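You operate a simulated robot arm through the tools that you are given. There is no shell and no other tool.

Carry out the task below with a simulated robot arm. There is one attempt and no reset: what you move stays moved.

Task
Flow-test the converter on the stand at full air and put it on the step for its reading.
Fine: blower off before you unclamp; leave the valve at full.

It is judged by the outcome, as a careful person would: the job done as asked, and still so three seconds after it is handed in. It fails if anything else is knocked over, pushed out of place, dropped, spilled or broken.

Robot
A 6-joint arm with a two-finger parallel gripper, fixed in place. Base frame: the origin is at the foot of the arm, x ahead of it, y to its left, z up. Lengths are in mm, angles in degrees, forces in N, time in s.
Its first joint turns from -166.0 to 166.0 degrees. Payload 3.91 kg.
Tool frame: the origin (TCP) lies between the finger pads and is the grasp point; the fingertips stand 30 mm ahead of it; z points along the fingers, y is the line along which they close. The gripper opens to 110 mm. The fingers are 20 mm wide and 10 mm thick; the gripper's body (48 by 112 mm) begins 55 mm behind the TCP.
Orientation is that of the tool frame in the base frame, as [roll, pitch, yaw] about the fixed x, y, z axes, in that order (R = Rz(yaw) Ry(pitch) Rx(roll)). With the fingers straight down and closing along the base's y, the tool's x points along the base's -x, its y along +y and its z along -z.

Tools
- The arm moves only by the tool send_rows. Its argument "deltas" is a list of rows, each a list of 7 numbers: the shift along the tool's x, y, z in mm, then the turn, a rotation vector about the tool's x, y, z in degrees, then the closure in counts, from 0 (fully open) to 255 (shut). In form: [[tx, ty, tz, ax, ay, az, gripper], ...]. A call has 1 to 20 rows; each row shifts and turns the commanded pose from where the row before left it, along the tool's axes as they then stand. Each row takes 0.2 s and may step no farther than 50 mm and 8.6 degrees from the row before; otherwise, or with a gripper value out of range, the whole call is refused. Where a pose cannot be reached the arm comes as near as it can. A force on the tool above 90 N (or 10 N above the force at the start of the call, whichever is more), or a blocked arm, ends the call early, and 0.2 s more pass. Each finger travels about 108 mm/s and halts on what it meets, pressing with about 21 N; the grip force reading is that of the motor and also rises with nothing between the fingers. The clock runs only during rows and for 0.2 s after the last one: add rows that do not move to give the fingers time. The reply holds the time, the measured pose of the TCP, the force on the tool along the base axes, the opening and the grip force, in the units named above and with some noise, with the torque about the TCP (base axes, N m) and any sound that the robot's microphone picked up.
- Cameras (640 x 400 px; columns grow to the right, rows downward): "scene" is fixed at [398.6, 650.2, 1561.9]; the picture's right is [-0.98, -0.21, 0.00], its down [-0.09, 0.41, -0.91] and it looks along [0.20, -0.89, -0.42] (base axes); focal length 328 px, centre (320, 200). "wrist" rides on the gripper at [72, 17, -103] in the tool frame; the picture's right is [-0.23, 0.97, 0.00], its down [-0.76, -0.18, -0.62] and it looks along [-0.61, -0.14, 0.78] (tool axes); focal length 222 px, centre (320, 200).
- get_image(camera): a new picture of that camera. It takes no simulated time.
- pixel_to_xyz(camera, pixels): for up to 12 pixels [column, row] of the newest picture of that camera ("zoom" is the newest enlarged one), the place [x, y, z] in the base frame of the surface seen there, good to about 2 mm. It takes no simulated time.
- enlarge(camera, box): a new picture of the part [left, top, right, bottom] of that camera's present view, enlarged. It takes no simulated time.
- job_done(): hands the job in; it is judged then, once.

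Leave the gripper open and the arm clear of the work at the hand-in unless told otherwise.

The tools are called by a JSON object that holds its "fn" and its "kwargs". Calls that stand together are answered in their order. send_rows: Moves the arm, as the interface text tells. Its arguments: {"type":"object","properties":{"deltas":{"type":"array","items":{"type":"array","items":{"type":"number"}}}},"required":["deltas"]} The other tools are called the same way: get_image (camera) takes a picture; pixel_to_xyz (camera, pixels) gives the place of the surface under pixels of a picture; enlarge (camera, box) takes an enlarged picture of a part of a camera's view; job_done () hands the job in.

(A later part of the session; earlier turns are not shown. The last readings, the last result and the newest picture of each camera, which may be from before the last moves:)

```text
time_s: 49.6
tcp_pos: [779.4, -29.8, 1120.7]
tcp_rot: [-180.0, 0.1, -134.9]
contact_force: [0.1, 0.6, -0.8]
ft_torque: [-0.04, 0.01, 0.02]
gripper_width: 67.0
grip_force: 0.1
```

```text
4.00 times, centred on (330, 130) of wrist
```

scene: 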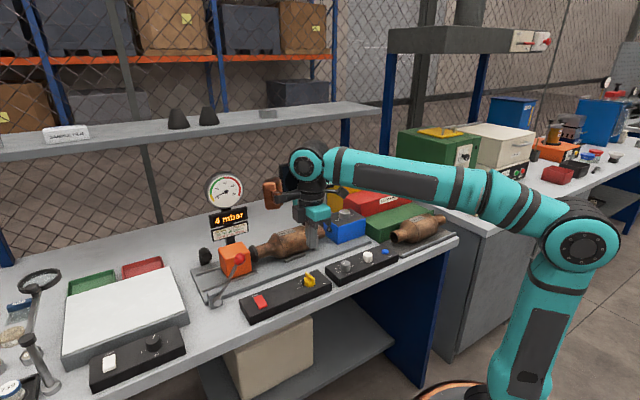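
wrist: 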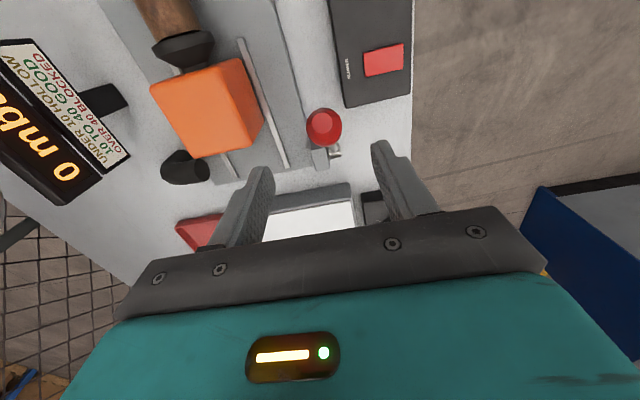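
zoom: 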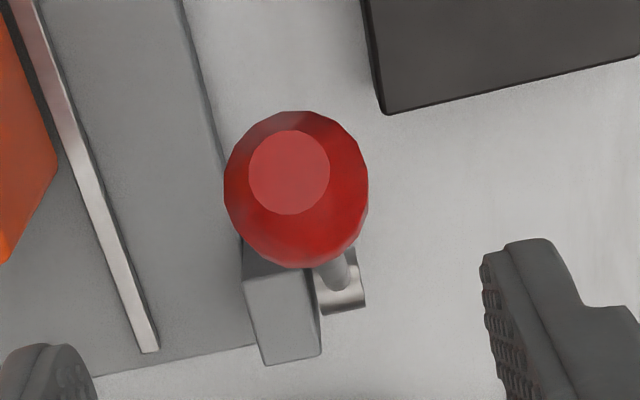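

Ball centre is at about (775,−30,1041). Aligning, descending and closing on it.

{"fn": "send_rows", "kwargs": {"deltas": [[2.8, 2.8, 0, 0, 0, 0, 100], [0, 0, 27, 0, 0, 0, 100], [0, 0, 27, 0, 0, 0, 100], [0, 0, 25.5, 0, 0, 0, 100], [0, 0, 0, 0, 0, 0, 100]]}}

{"fn": "get_image", "kwargs": {"camera": "wrist"}}

```text
time_s: 50.8
tcp_pos: [772.3, -28.7, 1044.1]
tcp_rot: [180.0, 0.1, -135.0]
contact_force: [-0.2, -0.4, 0.1]
ft_torque: [0.01, 0.01, 0.01]
gripper_width: 67.1
grip_force: 0.0
```

```text
taken
```

wrist: 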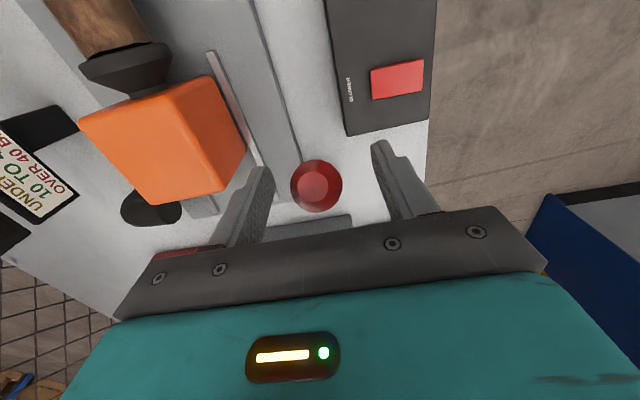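

The ball is centred at (317,185). Closing.

{"fn": "send_rows", "kwargs": {"deltas": [[0, -1.5, 1.5, 0, 0, 0, 100], [0, 0, 0, 0, 0, 0, 180], [0, 0, 0, 0, 0, 0, 255], [0, 0, 0, 0, 0, 0, 255], [0, 0, 0, 0, 0, 0, 255]]}}

```text
time_s: 52.0
tcp_pos: [774.4, -30.2, 1042.8]
tcp_rot: [180.0, 0.1, -134.9]
contact_force: [-9.3, 6.2, -3.4]
ft_torque: [-0.16, 0.42, 0.1]
gripper_width: 29.5
grip_force: 45.0
```

Gripped. Swinging the lever back left along its arc, first portion.

{"fn": "send_rows", "kwargs": {"deltas": [[-11.8, 0, -7.5, 0, 0, 0, 255], [-12.6, 0, -6.1, 0, 0, 0, 255], [-13.1, 0, -4.8, 0, 0, 0, 255], [-13.6, 0, -3.3, 0, 0, 0, 255], [0, 0, 0, 0, 0, 0, 255]]}}

{"fn": "enlarge", "kwargs": {"camera": "scene", "box": [150, 200, 330, 330]}}

```text
time_s: 53.2
tcp_pos: [808.3, 4.6, 1065.0]
tcp_rot: [-179.8, 0.0, -135.0]
contact_force: [-23.1, 9.6, 0.3]
ft_torque: [-0.49, 1.05, -0.08]
gripper_width: 29.5
grip_force: 45.2
```

```text
3.08 times, centred on (240, 265) of scene
```

zoom: 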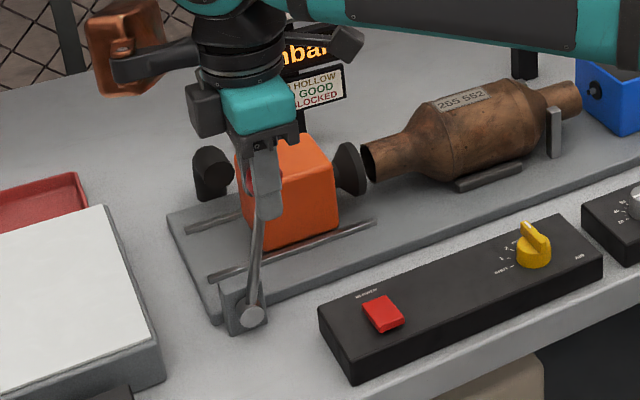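

The cone has come away from the pipe and the converter hasn't moved. Continuing to the left end.

{"fn": "send_rows", "kwargs": {"deltas": [[-13.9, 0.5, -2.0, 0, 0, 0, 255], [-13.9, 0.5, -0.5, 0, 0, 0, 255], [-14.0, 0.3, 1.0, 0, 0, 0, 255], [-13.8, 0.2, 2.4, 0, 0, 0, 255], [0, 0, 0, 0, 0, 0, 255]]}}

{"fn": "send_rows", "kwargs": {"deltas": [[-13.4, 0, 3.9, 0, 0, 0, 255], [-13.0, 0, 5.2, 0, 0, 0, 255], [-12.3, 0, 6.6, 0, 0, 0, 255], [-7, 0, 4.6, 0, 0, 0, 255], [0, 0, 0, 0, 0, 0, 255]]}}

{"fn": "enlarge", "kwargs": {"camera": "scene", "box": [130, 200, 310, 330]}}

```text
time_s: 54.4
tcp_pos: [849.0, 45.5, 1063.8]
tcp_rot: [-180.0, 0.1, -135.1]
contact_force: [8.1, -8.7, 19.9]
ft_torque: [-0.44, 0.56, 0.01]
gripper_width: 29.6
grip_force: 45.2
```

```text
time_s: 55.6
tcp_pos: [881.9, 78.8, 1043.2]
tcp_rot: [-179.9, 0.1, -135.0]
contact_force: [1.1, 0.5, 1.9]
ft_torque: [-0.72, 0.43, 0.07]
gripper_width: 29.4
grip_force: 44.7
```

```text
3.08 times, centred on (220, 265) of scene
```

zoom: 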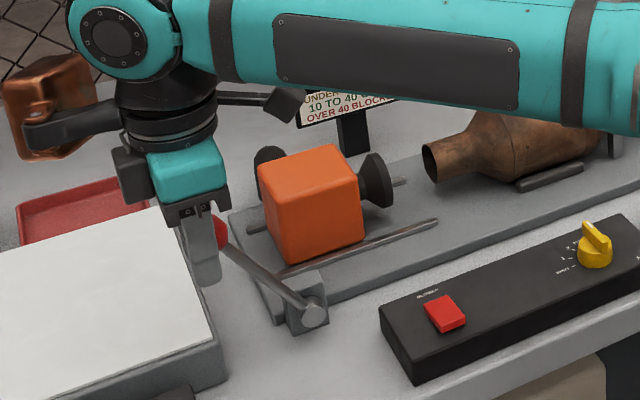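

The lever is back at its start position. Releasing and lifting clear.

{"fn": "send_rows", "kwargs": {"deltas": [[0, 0, 0, 0, 0, 0, 150], [0, 0, 0, 0, 0, 0, 100], [0, 0, 0, 0, 0, 0, 100], [0, 0, -40, 0, 0, 0, 100], [0, 0, -45, 0, 0, 0, 100], [0, 0, -45, 0, 0, 0, 50], [0, 0, -30, 0, 0, 0, 0], [0, 0, 0, 0, 0, 0, 0]]}}

{"fn": "get_image", "kwargs": {"camera": "scene"}}

{"fn": "get_image", "kwargs": {"camera": "wrist"}}

```text
time_s: 57.4
tcp_pos: [877.0, 77.1, 1196.5]
tcp_rot: [-179.7, 0.4, -135.0]
contact_force: [0.6, 0.6, 1.0]
ft_torque: [0.02, 0.03, 0.0]
gripper_width: 110.1
grip_force: 0.0
out of reach, approached as far as the arm can: row 7
```

```text
taken
```

scene: 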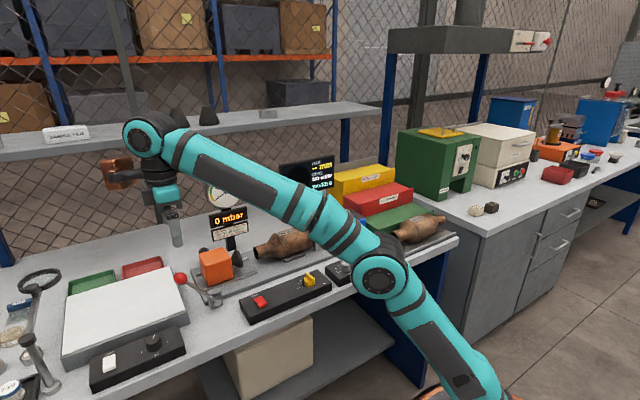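

```text
taken
```

wrist: 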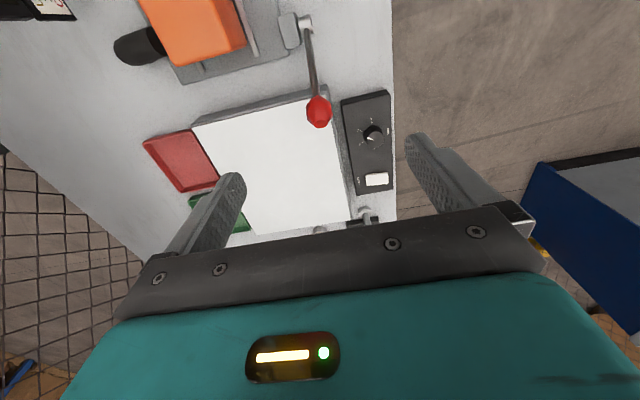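

The lever and carriage are back at the open position. Now I'll move over to the converter for a close measurement, to TCP about (650,−198,1195).

{"fn": "send_rows", "kwargs": {"deltas": [[44.4, -4.2, 0, 0, 0, 0, 0], [44.4, -4.2, 0, 0, 0, 0, 0], [44.4, -4.2, 0, 0, 0, 0, 0], [44.4, -4.2, 0, 0, 0, 0, 0], [44.4, -4.2, 0, 0, 0, 0, 0], [44.4, -4.2, 0, 0, 0, 0, 0], [44.4, -4.2, 0, 0, 0, 0, 0], [44.4, -4.2, 0, 0, 0, 0, 0], [0, 0, 0, 0, 0, 0, 0]]}}

{"fn": "get_image", "kwargs": {"camera": "wrist"}}

{"fn": "get_image", "kwargs": {"camera": "scene"}}

```text
time_s: 59.4
tcp_pos: [649.7, -197.4, 1196.6]
tcp_rot: [-180.0, 0.0, -135.0]
contact_force: [0.5, 0.3, -0.1]
ft_torque: [0.02, 0.01, -0.02]
gripper_width: 109.7
grip_force: 0.1
```

```text
taken
```

wrist: 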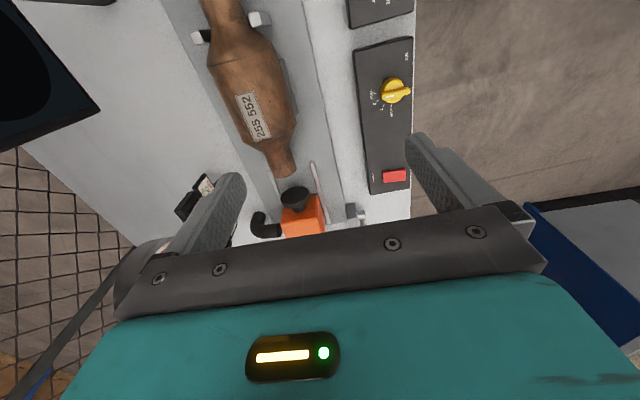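

```text
taken
```

scene: 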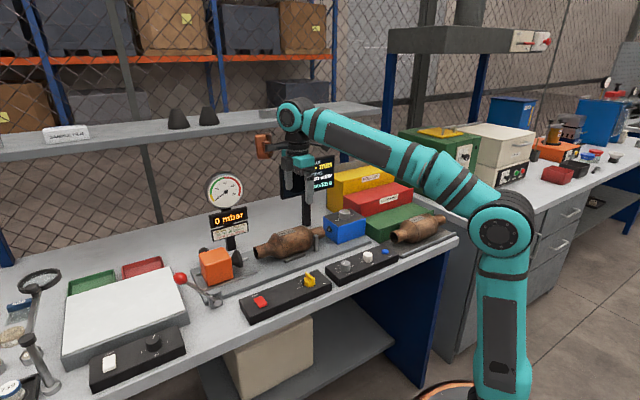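

I'll measure the converter in detail: ends, body edges and cradle.

{"fn": "enlarge", "kwargs": {"camera": "wrist", "box": [150, 0, 350, 240]}}

{"fn": "pixel_to_xyz", "kwargs": {"camera": "wrist", "pixels": [[222, 3], [230, 25], [240, 55], [250, 85], [262, 110], [275, 135], [284, 160], [288, 176], [255, 18], [203, 37], [283, 75], [218, 85]]}}

{"fn": "pixel_to_xyz", "kwargs": {"camera": "wrist", "pixels": [[210, 70], [225, 100], [235, 125], [270, 50], [285, 85], [297, 120], [290, 145], [300, 165], [270, 165], [215, 40], [250, 30], [310, 120]]}}

```text
1.67 times, centred on (250, 120) of wrist
```

zoom: 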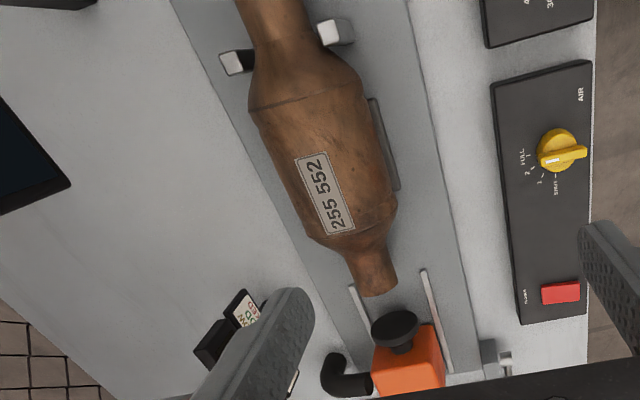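

```text
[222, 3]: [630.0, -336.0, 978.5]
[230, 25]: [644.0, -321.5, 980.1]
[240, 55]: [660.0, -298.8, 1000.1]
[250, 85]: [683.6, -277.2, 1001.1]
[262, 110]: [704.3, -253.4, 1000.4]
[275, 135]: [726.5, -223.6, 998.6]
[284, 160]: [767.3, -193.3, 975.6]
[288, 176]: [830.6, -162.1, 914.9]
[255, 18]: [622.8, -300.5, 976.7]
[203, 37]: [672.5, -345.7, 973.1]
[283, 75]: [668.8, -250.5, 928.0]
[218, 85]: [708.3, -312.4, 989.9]
```

```text
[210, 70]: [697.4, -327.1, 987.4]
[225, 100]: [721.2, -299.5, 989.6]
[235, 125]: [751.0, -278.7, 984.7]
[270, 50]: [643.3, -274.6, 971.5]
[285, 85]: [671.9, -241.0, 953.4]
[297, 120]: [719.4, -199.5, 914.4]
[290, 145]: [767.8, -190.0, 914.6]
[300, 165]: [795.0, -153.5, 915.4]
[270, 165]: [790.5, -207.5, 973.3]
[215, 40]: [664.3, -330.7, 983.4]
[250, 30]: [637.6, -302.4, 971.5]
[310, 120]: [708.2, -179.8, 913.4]
```

The body looks oval, so I need a better cross-section. I'll sample the converter in the scene view across its front side.

{"fn": "enlarge", "kwargs": {"camera": "scene", "box": [245, 215, 335, 270]}}

{"fn": "pixel_to_xyz", "kwargs": {"camera": "zoom", "pixels": [[300, 120], [300, 140], [300, 160], [300, 180], [300, 200], [300, 220], [300, 240], [300, 260], [300, 275], [300, 290], [260, 200], [340, 200]]}}

{"fn": "pixel_to_xyz", "kwargs": {"camera": "zoom", "pixels": [[90, 195], [90, 220], [90, 245], [110, 180], [110, 200], [110, 220], [110, 240], [150, 200], [520, 90], [520, 110], [520, 130], [540, 100]]}}

```text
7.11 times, centred on (290, 242) of scene
```

zoom: 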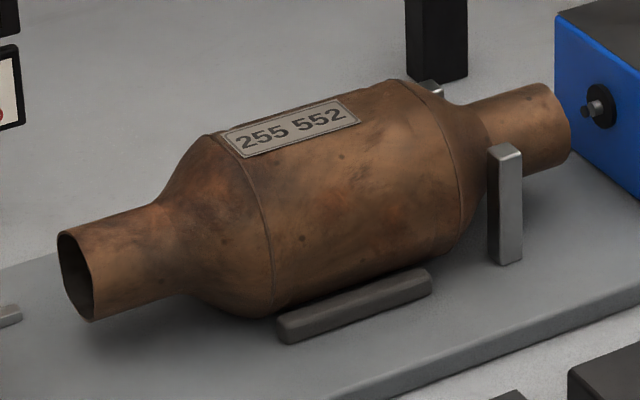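

```text
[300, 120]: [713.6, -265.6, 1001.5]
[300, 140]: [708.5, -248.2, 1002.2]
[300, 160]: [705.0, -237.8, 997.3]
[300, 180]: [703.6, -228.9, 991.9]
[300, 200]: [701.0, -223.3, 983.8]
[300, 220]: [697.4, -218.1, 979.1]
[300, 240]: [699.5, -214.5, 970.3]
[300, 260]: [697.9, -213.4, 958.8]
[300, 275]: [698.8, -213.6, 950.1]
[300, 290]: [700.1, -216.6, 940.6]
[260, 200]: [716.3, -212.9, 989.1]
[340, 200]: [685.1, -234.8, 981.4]
```

```text
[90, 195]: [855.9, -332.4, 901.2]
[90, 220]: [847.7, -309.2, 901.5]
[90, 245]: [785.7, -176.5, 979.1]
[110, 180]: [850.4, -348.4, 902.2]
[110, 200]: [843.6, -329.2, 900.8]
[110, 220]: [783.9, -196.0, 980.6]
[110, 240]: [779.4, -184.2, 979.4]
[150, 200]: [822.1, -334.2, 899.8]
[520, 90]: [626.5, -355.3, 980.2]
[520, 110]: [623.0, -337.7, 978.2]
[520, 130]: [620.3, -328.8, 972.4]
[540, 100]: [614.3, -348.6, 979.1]
```

The cross-section fits a cylinder: radius about 45, axis at bench depth v≈689, z≈957, about 90 mm wide, which fits the 110 mm opening. The necks have a radius of about 23. Next I'll measure the cradle bar height and the yellow, red and green steps.

{"fn": "pixel_to_xyz", "kwargs": {"camera": "zoom", "pixels": [[290, 325], [350, 305], [420, 283], [300, 335], [500, 155], [505, 200], [430, 88], [80, 290], [70, 250], [565, 120], [545, 165], [455, 220]]}}

{"fn": "enlarge", "kwargs": {"camera": "scene", "box": [320, 150, 460, 250]}}

{"fn": "pixel_to_xyz", "kwargs": {"camera": "zoom", "pixels": [[60, 125], [140, 105], [220, 85], [310, 70], [60, 160], [300, 100], [120, 165], [200, 150], [300, 135], [370, 110], [130, 175], [390, 150]]}}

```text
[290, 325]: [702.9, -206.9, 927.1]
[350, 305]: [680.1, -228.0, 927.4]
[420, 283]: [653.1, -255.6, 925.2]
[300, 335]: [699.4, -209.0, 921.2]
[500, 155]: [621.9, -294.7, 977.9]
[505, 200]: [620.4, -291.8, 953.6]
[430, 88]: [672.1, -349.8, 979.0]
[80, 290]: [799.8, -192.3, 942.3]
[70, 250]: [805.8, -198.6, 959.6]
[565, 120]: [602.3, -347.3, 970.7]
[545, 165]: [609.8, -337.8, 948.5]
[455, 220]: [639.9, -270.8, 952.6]
```

```text
4.00 times, centred on (390, 200) of scene
```

zoom: 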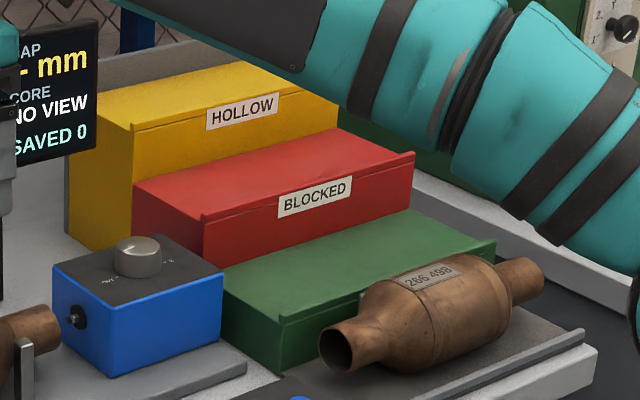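

```text
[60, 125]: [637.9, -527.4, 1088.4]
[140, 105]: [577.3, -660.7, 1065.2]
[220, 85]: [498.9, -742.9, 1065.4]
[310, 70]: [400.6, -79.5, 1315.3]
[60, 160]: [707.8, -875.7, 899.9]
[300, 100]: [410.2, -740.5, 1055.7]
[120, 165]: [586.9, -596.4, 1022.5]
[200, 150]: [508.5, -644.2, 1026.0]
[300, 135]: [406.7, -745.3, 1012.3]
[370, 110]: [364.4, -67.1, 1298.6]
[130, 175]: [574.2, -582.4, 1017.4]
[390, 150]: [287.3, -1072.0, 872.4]
```

Yellow step top is at z≈1065, red ≈1025, green ≈965. I'll check the shelf above, the screen's extents and the far-right green machine for clearance, then view the steps with the wrist camera.

{"fn": "pixel_to_xyz", "kwargs": {"camera": "scene", "pixels": [[200, 132], [150, 140], [360, 108], [250, 122], [345, 110], [310, 100], [300, 85], [285, 165], [333, 160], [334, 190], [283, 198], [400, 135]]}}

{"fn": "enlarge", "kwargs": {"camera": "scene", "box": [270, 80, 430, 220]}}

```text
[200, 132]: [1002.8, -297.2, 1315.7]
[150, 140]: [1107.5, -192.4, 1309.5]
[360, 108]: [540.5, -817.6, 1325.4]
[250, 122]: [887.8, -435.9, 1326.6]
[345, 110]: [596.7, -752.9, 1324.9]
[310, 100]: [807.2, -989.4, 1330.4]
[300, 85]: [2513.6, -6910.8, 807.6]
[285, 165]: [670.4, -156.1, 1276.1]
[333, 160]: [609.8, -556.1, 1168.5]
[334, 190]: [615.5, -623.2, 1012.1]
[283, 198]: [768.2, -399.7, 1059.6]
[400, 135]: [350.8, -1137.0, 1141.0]
```

```text
2.86 times, centred on (350, 150) of scene
```

zoom: 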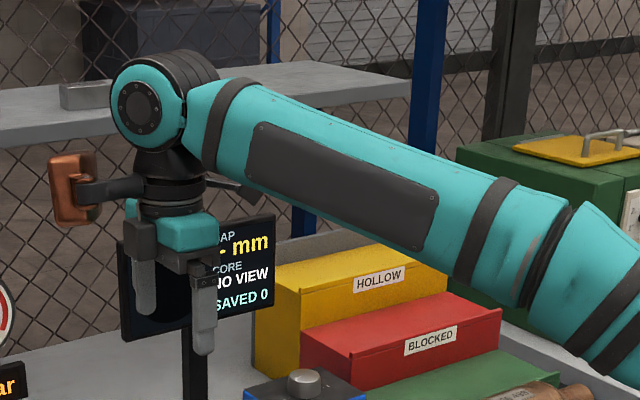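

The shelf's front edge is at v≈950, z≈1310 near the steps, so I must stay in front of it. Now I'll raise and move to a viewpoint over the steps with the yaw turned to 180°.

{"fn": "send_rows", "kwargs": {"deltas": [[0, 0, -42, 0, 0, 0, 0], [0, 0, -42, 0, 0, 0, 0], [46, -8.5, 0, 0, 0, 0, 0], [46, -8.5, 0, 0, 0, 0, 0], [46, -8.5, 0, 0, 0, 0, 0], [46, -8.5, 0, 0, 0, 0, 0], [46, -8.5, 0, 0, 0, 0, 0], [46, -8.5, 0, 0, 0, 0, 0], [46, -8.5, 0, 0, 0, 0, 0], [46, -8.5, 0, 0, 0, 0, 0], [46, -8.5, 0, 0, 0, 0, 0], [0, 0, 0, 0, 0, 7.5, 0], [0, 0, 0, 0, 0, 7.5, 0], [0, 0, 0, 0, 0, 7.5, 0], [0, 0, 0, 0, 0, 7.5, 0], [0, 0, 0, 0, 0, 7.5, 0], [0, 0, 0, 0, 0, 7.5, 0], [0, 0, 0, 0, 0, 0, 0]]}}

{"fn": "get_image", "kwargs": {"camera": "wrist"}}

{"fn": "get_image", "kwargs": {"camera": "scene"}}

```text
time_s: 63.2
tcp_pos: [410.4, -544.4, 1279.2]
tcp_rot: [-179.9, 0.2, 180.0]
contact_force: [-0.5, 0.6, -0.4]
ft_torque: [-0.01, -0.02, -0.01]
gripper_width: 110.0
grip_force: 0.1
```

```text
taken
```

wrist: 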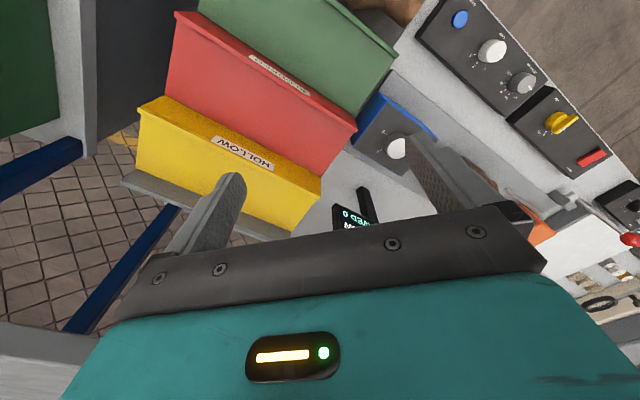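

```text
taken
```

scene: 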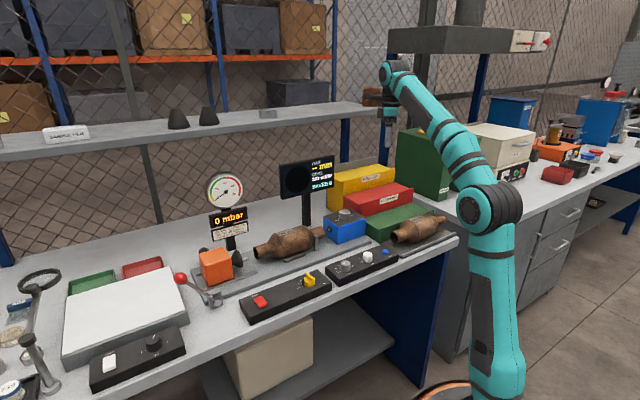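

I have a good view of all three steps. Zooming and measuring the yellow step's top surface extents.

{"fn": "enlarge", "kwargs": {"camera": "wrist", "box": [110, 0, 410, 260]}}

{"fn": "pixel_to_xyz", "kwargs": {"camera": "wrist", "pixels": [[145, 108], [142, 130], [138, 155], [200, 130], [195, 150], [185, 170], [250, 165], [255, 190], [265, 210], [318, 182], [300, 195], [295, 225]]}}

{"fn": "pixel_to_xyz", "kwargs": {"camera": "wrist", "pixels": [[130, 180], [150, 195], [240, 145], [180, 100], [220, 110], [300, 150], [340, 140], [330, 60], [375, 100], [260, 60], [290, 100], [200, 60]]}}

```text
1.54 times, centred on (260, 130) of wrist
```

zoom: 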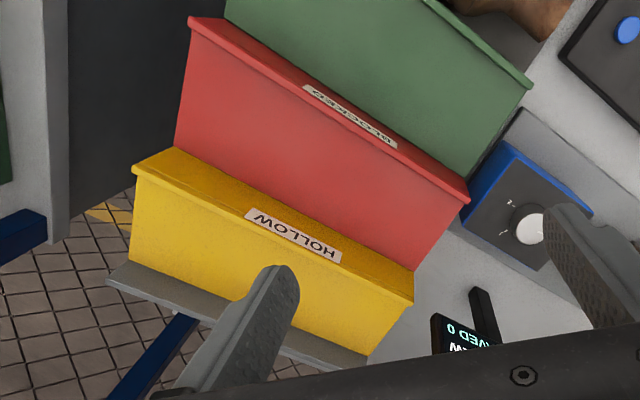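

```text
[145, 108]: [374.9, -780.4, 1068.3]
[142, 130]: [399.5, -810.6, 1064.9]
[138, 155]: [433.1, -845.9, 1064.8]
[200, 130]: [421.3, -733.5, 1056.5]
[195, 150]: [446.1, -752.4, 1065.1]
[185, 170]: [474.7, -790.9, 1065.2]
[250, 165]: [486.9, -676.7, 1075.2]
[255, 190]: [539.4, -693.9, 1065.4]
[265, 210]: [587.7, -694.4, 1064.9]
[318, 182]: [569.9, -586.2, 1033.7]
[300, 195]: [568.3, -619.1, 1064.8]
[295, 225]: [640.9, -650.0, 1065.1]
```

```text
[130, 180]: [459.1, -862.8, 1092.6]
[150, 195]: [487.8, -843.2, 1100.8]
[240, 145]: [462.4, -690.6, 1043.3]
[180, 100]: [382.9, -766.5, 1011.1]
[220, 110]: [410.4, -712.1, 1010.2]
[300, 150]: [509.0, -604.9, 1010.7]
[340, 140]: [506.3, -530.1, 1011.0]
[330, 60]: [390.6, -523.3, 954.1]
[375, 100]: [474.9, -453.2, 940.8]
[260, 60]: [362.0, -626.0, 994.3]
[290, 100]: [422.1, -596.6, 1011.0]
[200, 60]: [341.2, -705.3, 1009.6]
```

The yellow top is at z=1065, spans s≈0–290 along the bench and v≈828–930 in depth, with a small front lip (top about 1075) and a back wall (top about 1100). I'll refine the lip, wall and end positions, because the back finger will go near the wall.

{"fn": "enlarge", "kwargs": {"camera": "wrist", "box": [110, 90, 230, 200]}}

{"fn": "pixel_to_xyz", "kwargs": {"camera": "zoom", "pixels": [[100, 40], [110, 75], [90, 130], [85, 240], [80, 260], [75, 275], [60, 290], [200, 290], [195, 310], [190, 325], [180, 345], [230, 120]]}}

{"fn": "enlarge", "kwargs": {"camera": "wrist", "box": [230, 120, 350, 245]}}

{"fn": "pixel_to_xyz", "kwargs": {"camera": "zoom", "pixels": [[220, 130], [350, 190], [400, 215], [420, 235], [410, 260], [390, 300], [370, 340], [350, 365], [300, 340], [280, 320], [340, 240], [300, 180]]}}

```text
3.64 times, centred on (170, 145) of wrist
```

zoom: 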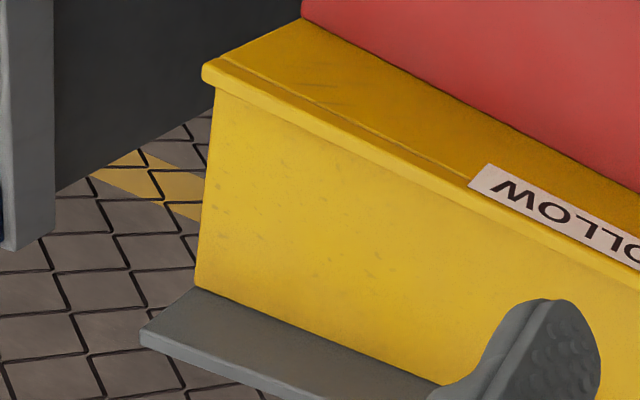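

```text
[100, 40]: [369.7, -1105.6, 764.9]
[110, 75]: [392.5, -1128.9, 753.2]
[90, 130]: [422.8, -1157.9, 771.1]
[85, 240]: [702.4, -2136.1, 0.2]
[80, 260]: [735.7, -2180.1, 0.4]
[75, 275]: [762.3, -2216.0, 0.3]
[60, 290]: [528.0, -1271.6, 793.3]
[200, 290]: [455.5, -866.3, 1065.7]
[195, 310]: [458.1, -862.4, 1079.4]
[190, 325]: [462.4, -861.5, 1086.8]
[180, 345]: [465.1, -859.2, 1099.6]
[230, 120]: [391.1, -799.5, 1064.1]
```

```text
3.20 times, centred on (290, 182) of wrist
```

zoom: 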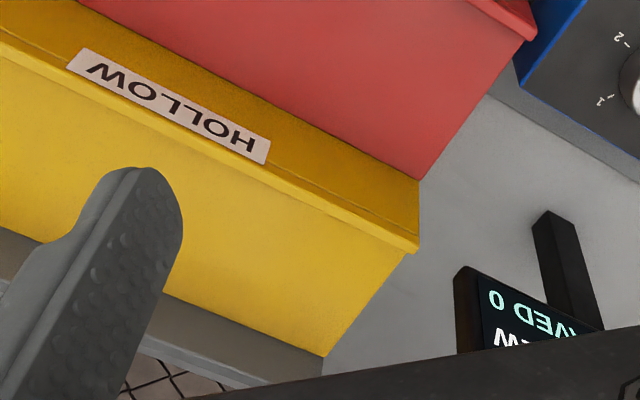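

```text
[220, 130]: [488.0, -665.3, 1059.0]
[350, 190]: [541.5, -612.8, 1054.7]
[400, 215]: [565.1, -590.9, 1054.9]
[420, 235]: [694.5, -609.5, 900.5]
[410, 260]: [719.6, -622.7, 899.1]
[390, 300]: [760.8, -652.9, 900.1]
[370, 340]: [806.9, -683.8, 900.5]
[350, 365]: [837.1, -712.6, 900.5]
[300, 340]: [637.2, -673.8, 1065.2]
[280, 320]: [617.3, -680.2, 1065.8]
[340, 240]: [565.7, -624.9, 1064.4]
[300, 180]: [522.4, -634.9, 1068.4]
```

Now I have solid numbers. The yellow step has its lip at v 816–824 and back wall at v≈932, so the target is converter axis v≈865, s≈150. I'll return to the stand with yaw −135° and go above the converter's body middle, about (704,−271), at z≈1190.

{"fn": "send_rows", "kwargs": {"deltas": [[0, 0, 0, 0, 0, -7.5, 0], [0, 0, 0, 0, 0, -7.5, 0], [0, 0, 0, 0, 0, -7.5, 0], [0, 0, 0, 0, 0, -7.5, 0], [0, 0, 0, 0, 0, -7.5, 0], [0, 0, 0, 0, 0, -7.5, 0], [-44.5, -1.55, 10, 0, 0, 0, 0], [-44.5, -1.55, 10, 0, 0, 0, 0], [-44.5, -1.55, 10, 0, 0, 0, 0], [-44.5, -1.55, 10, 0, 0, 0, 0], [-44.5, -1.55, 10, 0, 0, 0, 0], [-44.5, -1.55, 10, 0, 0, 0, 0], [-44.5, -1.55, 10, 0, 0, 0, 0], [-44.5, -1.55, 10, 0, 0, 0, 0], [-44.5, -1.55, 10, 0, 0, 0, 0], [0, 0, 0, 0, 0, 0, 0]]}}

{"fn": "get_image", "kwargs": {"camera": "wrist"}}

{"fn": "get_image", "kwargs": {"camera": "scene"}}

```text
time_s: 66.6
tcp_pos: [703.2, -268.4, 1192.8]
tcp_rot: [-180.0, 0.0, -135.0]
contact_force: [-0.5, -0.6, -0.5]
ft_torque: [-0.01, 0.05, 0.01]
gripper_width: 109.9
grip_force: 0.1
```

```text
taken
```

wrist: 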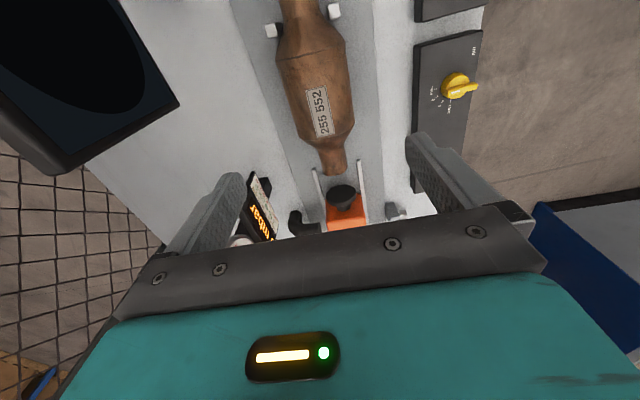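

```text
taken
```

scene: 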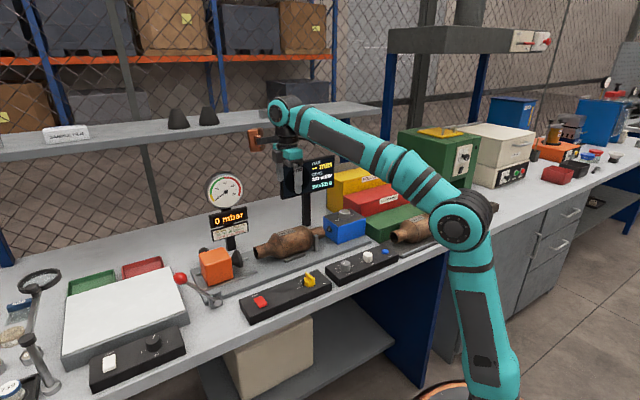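

The body middle should project at about (320,95). I'll zoom in to check the centring.

{"fn": "enlarge", "kwargs": {"camera": "wrist", "box": [250, 0, 400, 200]}}

{"fn": "pixel_to_xyz", "kwargs": {"camera": "wrist", "pixels": [[320, 95], [310, 95], [330, 95], [300, 95], [340, 95], [292, 95], [348, 95], [310, 60], [325, 125], [332, 165], [302, 20], [345, 185]]}}

```text
2.00 times, centred on (325, 100) of wrist
```

zoom: 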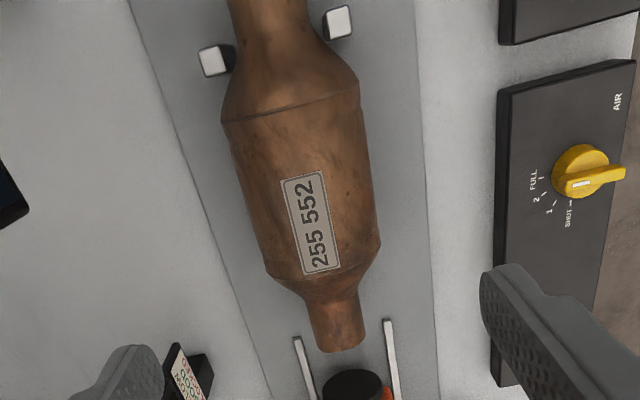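

```text
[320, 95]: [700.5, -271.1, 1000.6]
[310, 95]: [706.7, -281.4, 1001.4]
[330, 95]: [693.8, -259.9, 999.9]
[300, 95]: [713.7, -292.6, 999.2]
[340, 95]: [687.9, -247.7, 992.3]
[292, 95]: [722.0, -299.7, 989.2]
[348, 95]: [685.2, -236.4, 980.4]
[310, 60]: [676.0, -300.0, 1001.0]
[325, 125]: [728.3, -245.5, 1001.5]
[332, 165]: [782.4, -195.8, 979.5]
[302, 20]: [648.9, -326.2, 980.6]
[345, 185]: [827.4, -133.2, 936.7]
```

The body is centred at v≈690.5 with a half-width of about 47, and the TCP is 3.5 mm too far forward. I'll correct and descend to just above the body.

{"fn": "send_rows", "kwargs": {"deltas": [[1.0, -3.5, 0, 0, 0, 0, 0], [0, 0, 45, 0, 0, 0, 0], [0, 0, 45, 0, 0, 0, 0], [0, 0, 45, 0, 0, 0, 0], [0, 0, 0, 0, 0, 0, 0]]}}

{"fn": "get_image", "kwargs": {"camera": "wrist"}}

{"fn": "enlarge", "kwargs": {"camera": "scene", "box": [220, 160, 360, 280]}}

```text
time_s: 67.8
tcp_pos: [707.1, -272.3, 1056.8]
tcp_rot: [180.0, 0.1, -135.0]
contact_force: [0.5, -0.1, 0.9]
ft_torque: [0.02, 0.0, -0.05]
gripper_width: 110.0
grip_force: 0.1
```

```text
taken
```

wrist: 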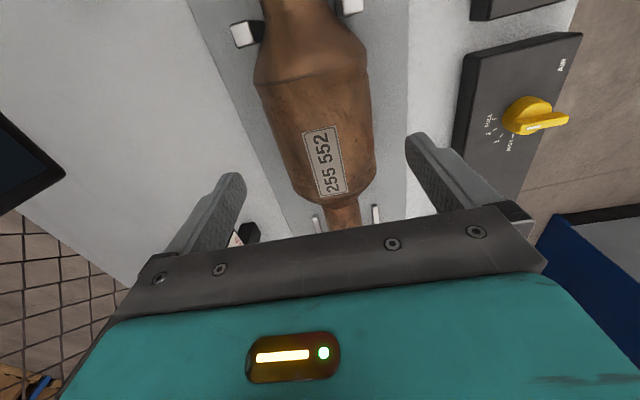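

```text
3.33 times, centred on (290, 220) of scene
```

zoom: 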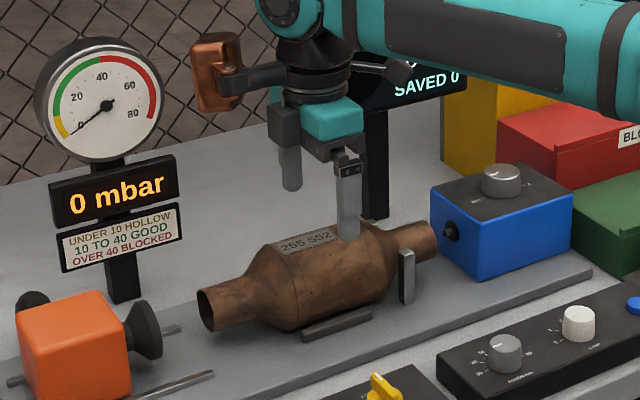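

Aligned within about 2 mm, with around 8 mm clearance each side. Descending around the body in small steps with force checks.

{"fn": "send_rows", "kwargs": {"deltas": [[0, 0.8, 20, 0, 0, 0, 0], [0, 0, 20, 0, 0, 0, 0], [0, 0, 15, 0, 0, 0, 0], [0, 0, 0, 0, 0, 0, 0]]}}

{"fn": "get_image", "kwargs": {"camera": "wrist"}}

{"fn": "enlarge", "kwargs": {"camera": "scene", "box": [240, 190, 340, 275]}}

```text
time_s: 68.8
tcp_pos: [704.8, -272.9, 1002.1]
tcp_rot: [179.9, 0.1, -135.1]
contact_force: [0.3, 0.3, -0.8]
ft_torque: [0.01, -0.03, -0.01]
gripper_width: 109.7
grip_force: 0.0
```

```text
taken
```

wrist: 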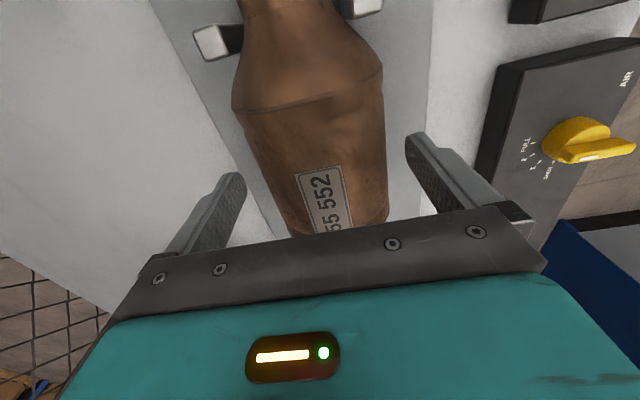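

```text
4.71 times, centred on (290, 232) of scene
```

zoom: 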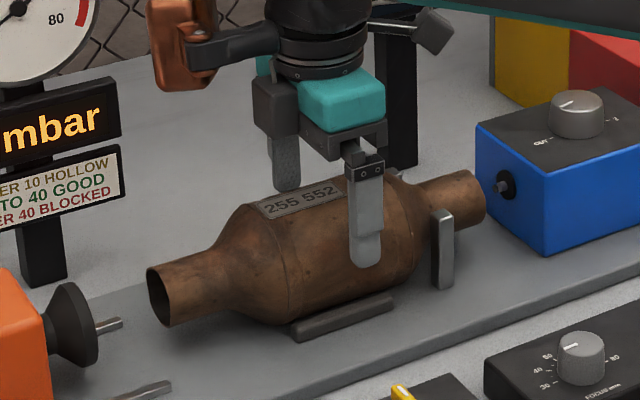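

Clear on both sides with no contact. Descending the last 33 mm to grasp height z≈969.

{"fn": "send_rows", "kwargs": {"deltas": [[0, 0, 12, 0, 0, 0, 0], [0, 0, 12, 0, 0, 0, 0], [0, 0, 9, 0, 0, 0, 0], [0, 0, 0, 0, 0, 0, 0]]}}

{"fn": "enlarge", "kwargs": {"camera": "scene", "box": [240, 190, 340, 275]}}

{"fn": "get_image", "kwargs": {"camera": "wrist"}}

```text
time_s: 69.8
tcp_pos: [705.0, -274.5, 967.8]
tcp_rot: [-179.9, 0.1, -135.1]
contact_force: [0.2, 0.2, -0.3]
ft_torque: [-0.01, 0.02, -0.01]
gripper_width: 109.8
grip_force: 0.0
```

```text
4.71 times, centred on (290, 232) of scene
```

zoom: 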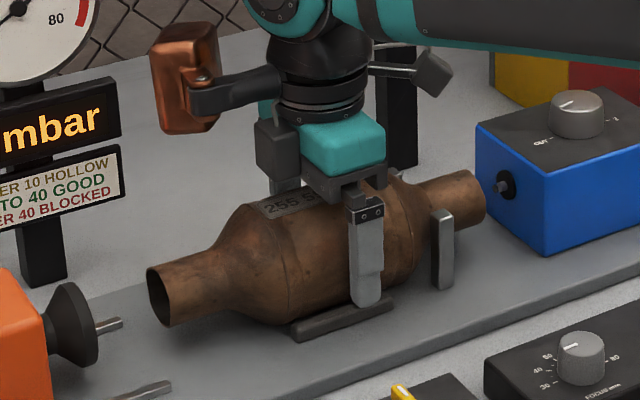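

```text
taken
```

wrist: 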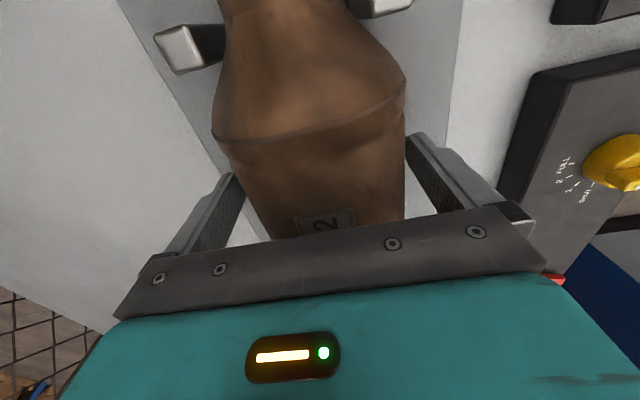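

The fingers straddle the body. I'll nudge 1.5 mm forward to centre, then close gradually.

{"fn": "send_rows", "kwargs": {"deltas": [[0, 1.5, 0, 0, 0, 0, 0], [0, 0, 0, 0, 0, 0, 15], [0, 0, 0, 0, 0, 0, 25], [0, 0, 0, 0, 0, 0, 30], [0, 0, 0, 0, 0, 0, 35], [0, 0, 0, 0, 0, 0, 40]]}}

```text
time_s: 71.2
tcp_pos: [705.0, -272.8, 967.6]
tcp_rot: [180.0, 0.0, -135.0]
contact_force: [0.0, 0.2, 0.5]
ft_torque: [-0.01, 0.01, 0.01]
gripper_width: 92.6
grip_force: 0.0
```

No contact yet at 92.6 mm. Continuing to close.

{"fn": "send_rows", "kwargs": {"deltas": [[0, 0, 0, 0, 0, 0, 45], [0, 0, 0, 0, 0, 0, 50], [0, 0, 0, 0, 0, 0, 60], [0, 0, 0, 0, 0, 0, 80], [0, 0, 0, 0, 0, 0, 80]]}}

```text
time_s: 72.4
tcp_pos: [704.4, -272.6, 968.0]
tcp_rot: [180.0, 0.1, -134.9]
contact_force: [-5.5, 14.6, -0.1]
ft_torque: [0.46, -0.09, -0.33]
gripper_width: 88.8
grip_force: 20.8
```

Contact at 88.8 mm. Now full grip, plus a 1 mm nudge forward to relieve the 15 N side force.

{"fn": "send_rows", "kwargs": {"deltas": [[0, 0, 0, 0, 0, 0, 255], [0, 1.0, 0, 0, 0, 0, 255], [0, 0, 0, 0, 0, 0, 255], [0, 0, 0, 0, 0, 0, 255]]}}

```text
time_s: 73.4
tcp_pos: [704.6, -271.7, 967.8]
tcp_rot: [-179.9, 0.0, -135.0]
contact_force: [9.1, 12.2, 8.6]
ft_torque: [0.17, 0.03, -0.4]
gripper_width: 88.6
grip_force: 21.5
```

The grip is steady at 88.6 mm. Test lift of 6 mm to feel the weight and check for slip.

{"fn": "send_rows", "kwargs": {"deltas": [[0, 0, -3, 0, 0, 0, 255], [0, 0, -3, 0, 0, 0, 255], [0, 0, 0, 0, 0, 0, 255]]}}

{"fn": "enlarge", "kwargs": {"camera": "scene", "box": [240, 190, 340, 275]}}

```text
time_s: 74.2
tcp_pos: [703.9, -273.7, 972.3]
tcp_rot: [179.9, 0.1, -135.1]
contact_force: [-2.8, 9.7, -15.3]
ft_torque: [0.23, 0.0, -0.47]
gripper_width: 88.8
grip_force: 21.7
```

```text
4.71 times, centred on (290, 232) of scene
```

zoom: 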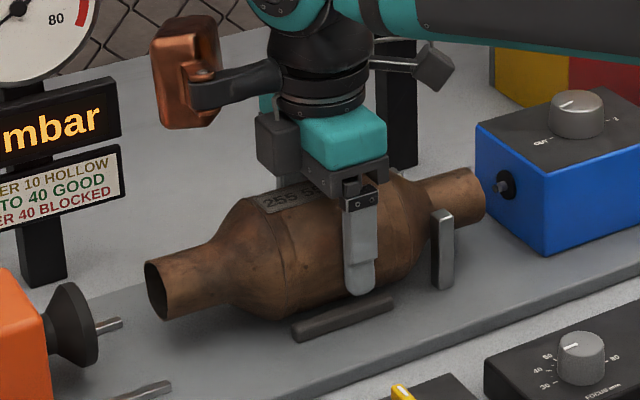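

It's lifting with a weight of about 15 N. Raising another 30 mm slowly and checking level and slip.

{"fn": "send_rows", "kwargs": {"deltas": [[0, 0, -8, 0, 0, 0, 255], [0, 0, -10, 0, 0, 0, 255], [0, 0, -12, 0, 0, 0, 255], [0, 0, 0, 0, 0, 0, 255]]}}

{"fn": "enlarge", "kwargs": {"camera": "scene", "box": [240, 190, 340, 275]}}

{"fn": "get_image", "kwargs": {"camera": "wrist"}}

```text
time_s: 75.2
tcp_pos: [704.2, -273.4, 1003.2]
tcp_rot: [-180.0, 0.1, -135.0]
contact_force: [-0.5, 0.6, -11.6]
ft_torque: [-0.07, 0.07, 0.03]
gripper_width: 88.7
grip_force: 21.1
```

```text
4.71 times, centred on (290, 232) of scene
```

zoom: 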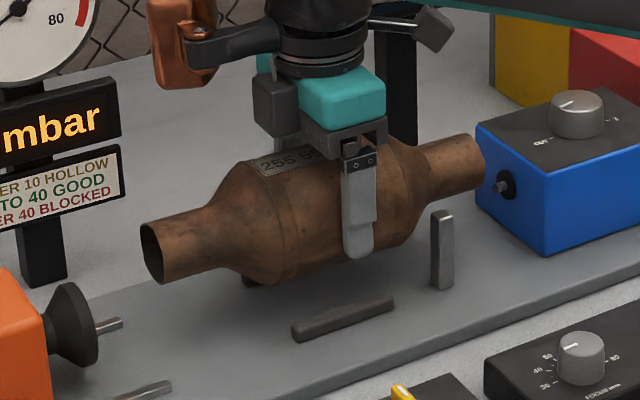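

```text
taken
```

wrist: 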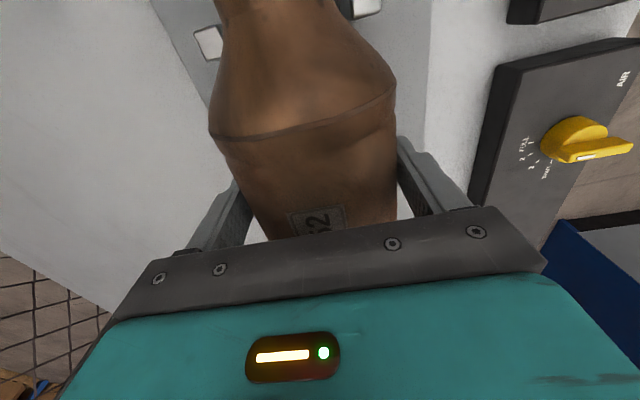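

Level and steady, with a weight of about 12 N. Lifting straight up to TCP z≈1165 at moderate speed.

{"fn": "send_rows", "kwargs": {"deltas": [[0, 0, -20, 0, 0, 0, 255], [0, 0, -25, 0, 0, 0, 255], [0, 0, -25, 0, 0, 0, 255], [0, 0, -25, 0, 0, 0, 255], [0, 0, -25, 0, 0, 0, 255], [0, 0, -25, 0, 0, 0, 255], [0, 0, -17, 0, 0, 0, 255], [0, 0, 0, 0, 0, 0, 255]]}}

{"fn": "get_image", "kwargs": {"camera": "scene"}}

```text
time_s: 77.0
tcp_pos: [705.2, -273.6, 1164.8]
tcp_rot: [-180.0, 0.0, -135.0]
contact_force: [0.4, 0.1, -13.0]
ft_torque: [-0.07, 0.08, -0.01]
gripper_width: 88.4
grip_force: 21.5
```

```text
taken
```

scene: 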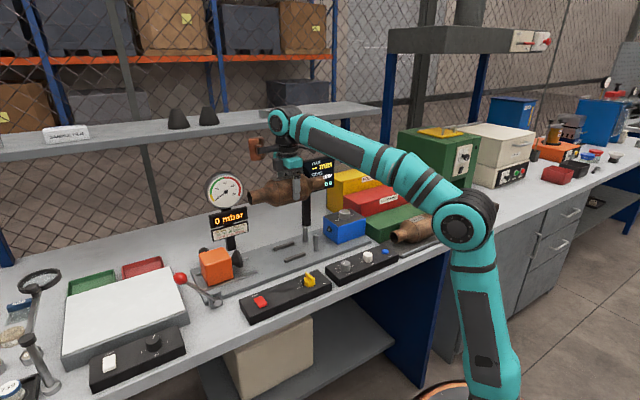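

Steady at 1165. Now moving right along the bench in front of the screen to s≈149 (454 mm), keeping depth v≈692 and height.

{"fn": "send_rows", "kwargs": {"deltas": [[20, 0, 0, 0, 0, 0, 255], [30, 0, 0, 0, 0, 0, 255], [36, 0, 0, 0, 0, 0, 255], [36, 0, 0, 0, 0, 0, 255], [36, 0, 0, 0, 0, 0, 255], [36, 0, 0, 0, 0, 0, 255], [36, 0, 0, 0, 0, 0, 255], [0, 0, 0, 0, 0, 0, 255]]}}

{"fn": "get_image", "kwargs": {"camera": "scene"}}

```text
time_s: 78.8
tcp_pos: [541.0, -434.7, 1164.4]
tcp_rot: [-180.0, 0.0, -135.0]
contact_force: [0.9, 0.6, -11.9]
ft_torque: [-0.13, 0.1, -0.02]
gripper_width: 88.5
grip_force: 20.9
```

```text
taken
```

scene: 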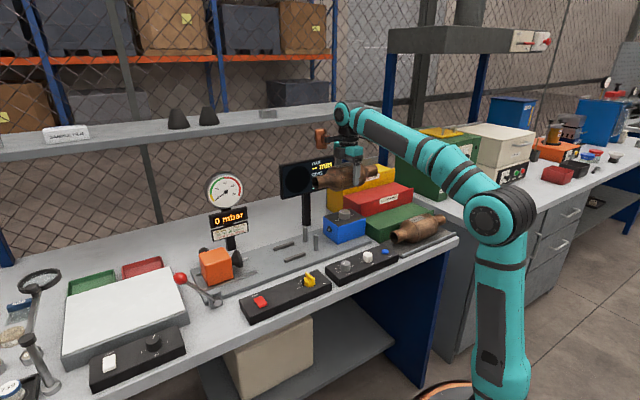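

Steady, with no contact. Continuing to the right.

{"fn": "send_rows", "kwargs": {"deltas": [[36, 0, 0, 0, 0, 0, 255], [36, 0, 0, 0, 0, 0, 255], [36, 0, 0, 0, 0, 0, 255], [36, 0, 0, 0, 0, 0, 255], [36, 0, 0, 0, 0, 0, 255], [28, 0, 0, 0, 0, 0, 255], [16, 0, 0, 0, 0, 0, 255], [0, 0, 0, 0, 0, 0, 255]]}}

{"fn": "get_image", "kwargs": {"camera": "scene"}}

{"fn": "get_image", "kwargs": {"camera": "wrist"}}

```text
time_s: 80.6
tcp_pos: [382.9, -591.6, 1166.0]
tcp_rot: [180.0, 0.2, -134.9]
contact_force: [0.0, 0.3, -12.0]
ft_torque: [-0.06, 0.1, 0.02]
gripper_width: 88.5
grip_force: 20.4
```

```text
taken
```

scene: 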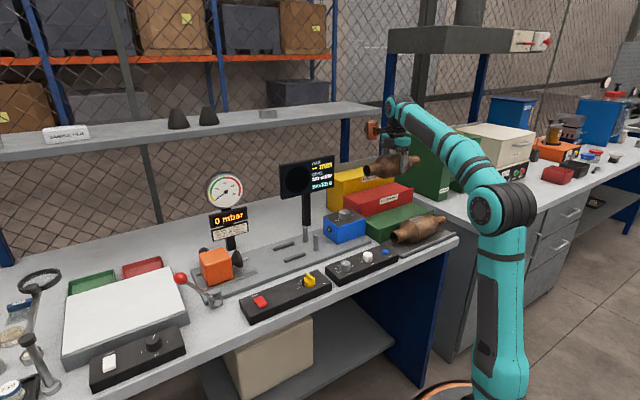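

```text
taken
```

wrist: 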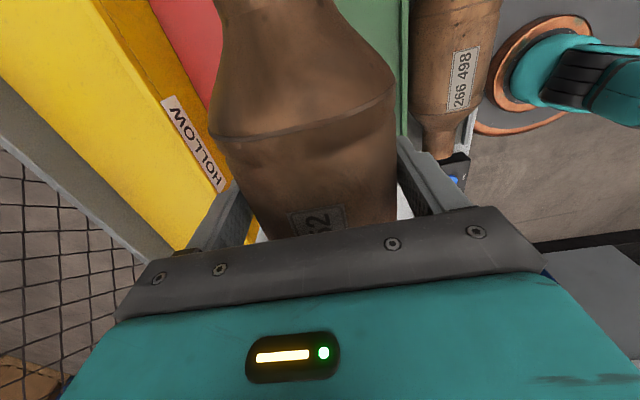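

At s≈148. Before moving back over the yellow step, I'll check the blue shelf post near (347,140) and the shelf edge near (375,105).

{"fn": "pixel_to_xyz", "kwargs": {"camera": "scene", "pixels": [[347, 130], [347, 155], [343, 145], [375, 104], [360, 108], [372, 130], [395, 110], [390, 130], [350, 170], [345, 175], [420, 150], [330, 160]]}}

{"fn": "enlarge", "kwargs": {"camera": "scene", "box": [320, 80, 460, 220]}}

```text
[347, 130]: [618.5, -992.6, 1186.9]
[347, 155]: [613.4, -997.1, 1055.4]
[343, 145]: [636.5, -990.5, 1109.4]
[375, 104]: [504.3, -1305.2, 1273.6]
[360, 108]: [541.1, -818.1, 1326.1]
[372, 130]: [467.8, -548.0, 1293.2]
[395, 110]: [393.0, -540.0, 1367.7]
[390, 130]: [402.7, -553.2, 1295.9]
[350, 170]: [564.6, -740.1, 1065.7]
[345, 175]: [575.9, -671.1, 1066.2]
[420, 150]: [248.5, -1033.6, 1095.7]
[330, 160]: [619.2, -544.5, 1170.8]
```

```text
2.86 times, centred on (390, 150) of scene
```

zoom: 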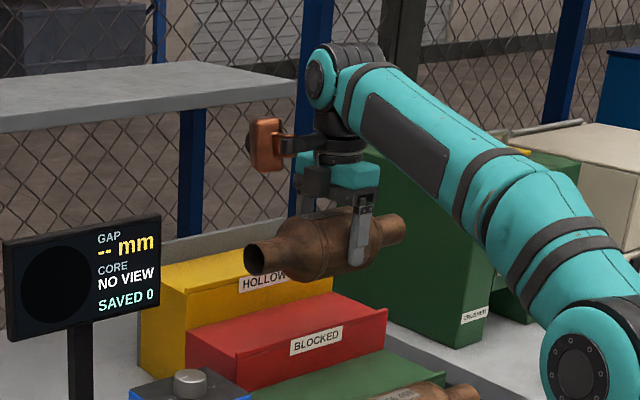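

The post and shelf are well behind. Now moving back over the yellow step, in two stages.

{"fn": "send_rows", "kwargs": {"deltas": [[1.5, -20, 0, 0, 0, 0, 255], [0, -25, 0, 0, 0, 0, 255], [0, -25, 0, 0, 0, 0, 255], [0, -25, 0, 0, 0, 0, 255], [0, 0, 0, 0, 0, 0, 255]]}}

{"fn": "enlarge", "kwargs": {"camera": "scene", "box": [320, 80, 460, 220]}}

{"fn": "get_image", "kwargs": {"camera": "wrist"}}

```text
time_s: 81.8
tcp_pos: [448.7, -663.1, 1164.7]
tcp_rot: [180.0, 0.1, -134.9]
contact_force: [-0.2, -0.2, -12.4]
ft_torque: [-0.09, 0.06, 0.02]
gripper_width: 88.5
grip_force: 21.2
```

```text
2.86 times, centred on (390, 150) of scene
```

zoom: 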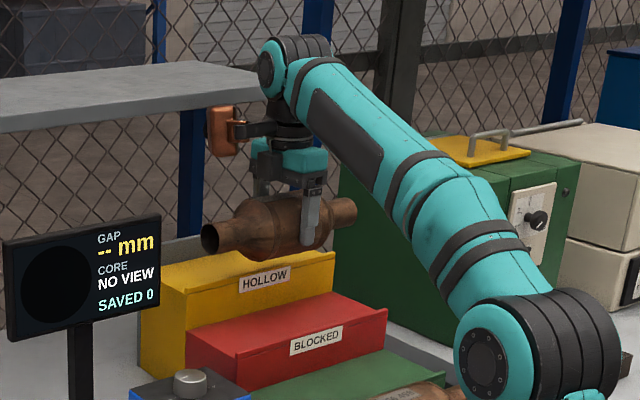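

```text
taken
```

wrist: 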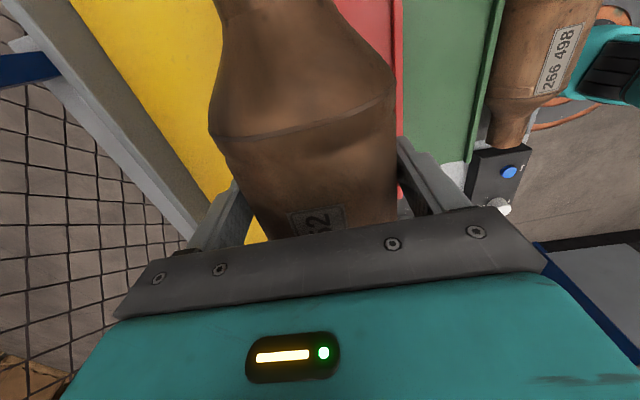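

Near the step now. I'll check the wrist joint's actual position relative to the shelf edge before the last 78 mm.

{"fn": "pixel_to_xyz", "kwargs": {"camera": "scene", "pixels": [[349, 125], [346, 120], [352, 113], [360, 112], [356, 130], [327, 127], [322, 122], [330, 135], [345, 140], [340, 105], [345, 104], [330, 108]]}}

{"fn": "enlarge", "kwargs": {"camera": "scene", "box": [310, 85, 400, 175]}}

{"fn": "pixel_to_xyz", "kwargs": {"camera": "zoom", "pixels": [[240, 70], [235, 100], [270, 45], [310, 40], [330, 55], [140, 180], [150, 220], [120, 130], [80, 120], [160, 110], [280, 180], [230, 190]]}}

```text
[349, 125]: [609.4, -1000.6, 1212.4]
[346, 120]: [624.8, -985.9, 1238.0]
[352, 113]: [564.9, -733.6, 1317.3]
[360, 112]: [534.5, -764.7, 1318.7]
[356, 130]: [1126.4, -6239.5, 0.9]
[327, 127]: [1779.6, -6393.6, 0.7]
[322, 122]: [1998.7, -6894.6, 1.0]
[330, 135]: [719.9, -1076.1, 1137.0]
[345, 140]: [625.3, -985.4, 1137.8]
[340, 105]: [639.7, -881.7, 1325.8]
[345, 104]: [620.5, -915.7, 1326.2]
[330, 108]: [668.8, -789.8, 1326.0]
```

```text
4.44 times, centred on (355, 130) of scene
```

zoom: 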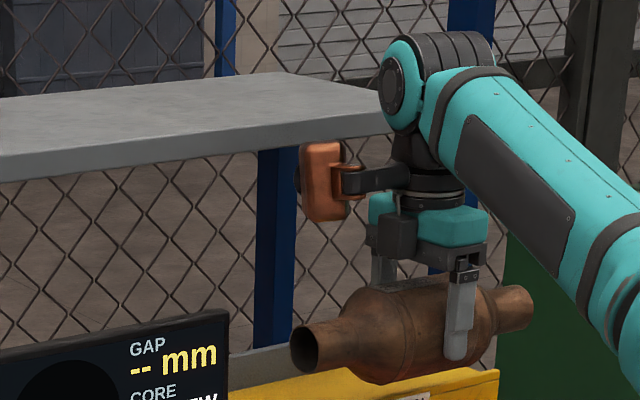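

```text
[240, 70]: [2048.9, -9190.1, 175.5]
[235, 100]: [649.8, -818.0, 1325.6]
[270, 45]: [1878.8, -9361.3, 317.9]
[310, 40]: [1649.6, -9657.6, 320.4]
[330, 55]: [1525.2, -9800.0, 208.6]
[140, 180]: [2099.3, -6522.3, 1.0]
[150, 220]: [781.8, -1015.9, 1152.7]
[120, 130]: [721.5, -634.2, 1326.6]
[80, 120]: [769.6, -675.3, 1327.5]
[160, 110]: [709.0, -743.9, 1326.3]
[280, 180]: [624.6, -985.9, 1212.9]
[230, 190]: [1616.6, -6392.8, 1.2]
```

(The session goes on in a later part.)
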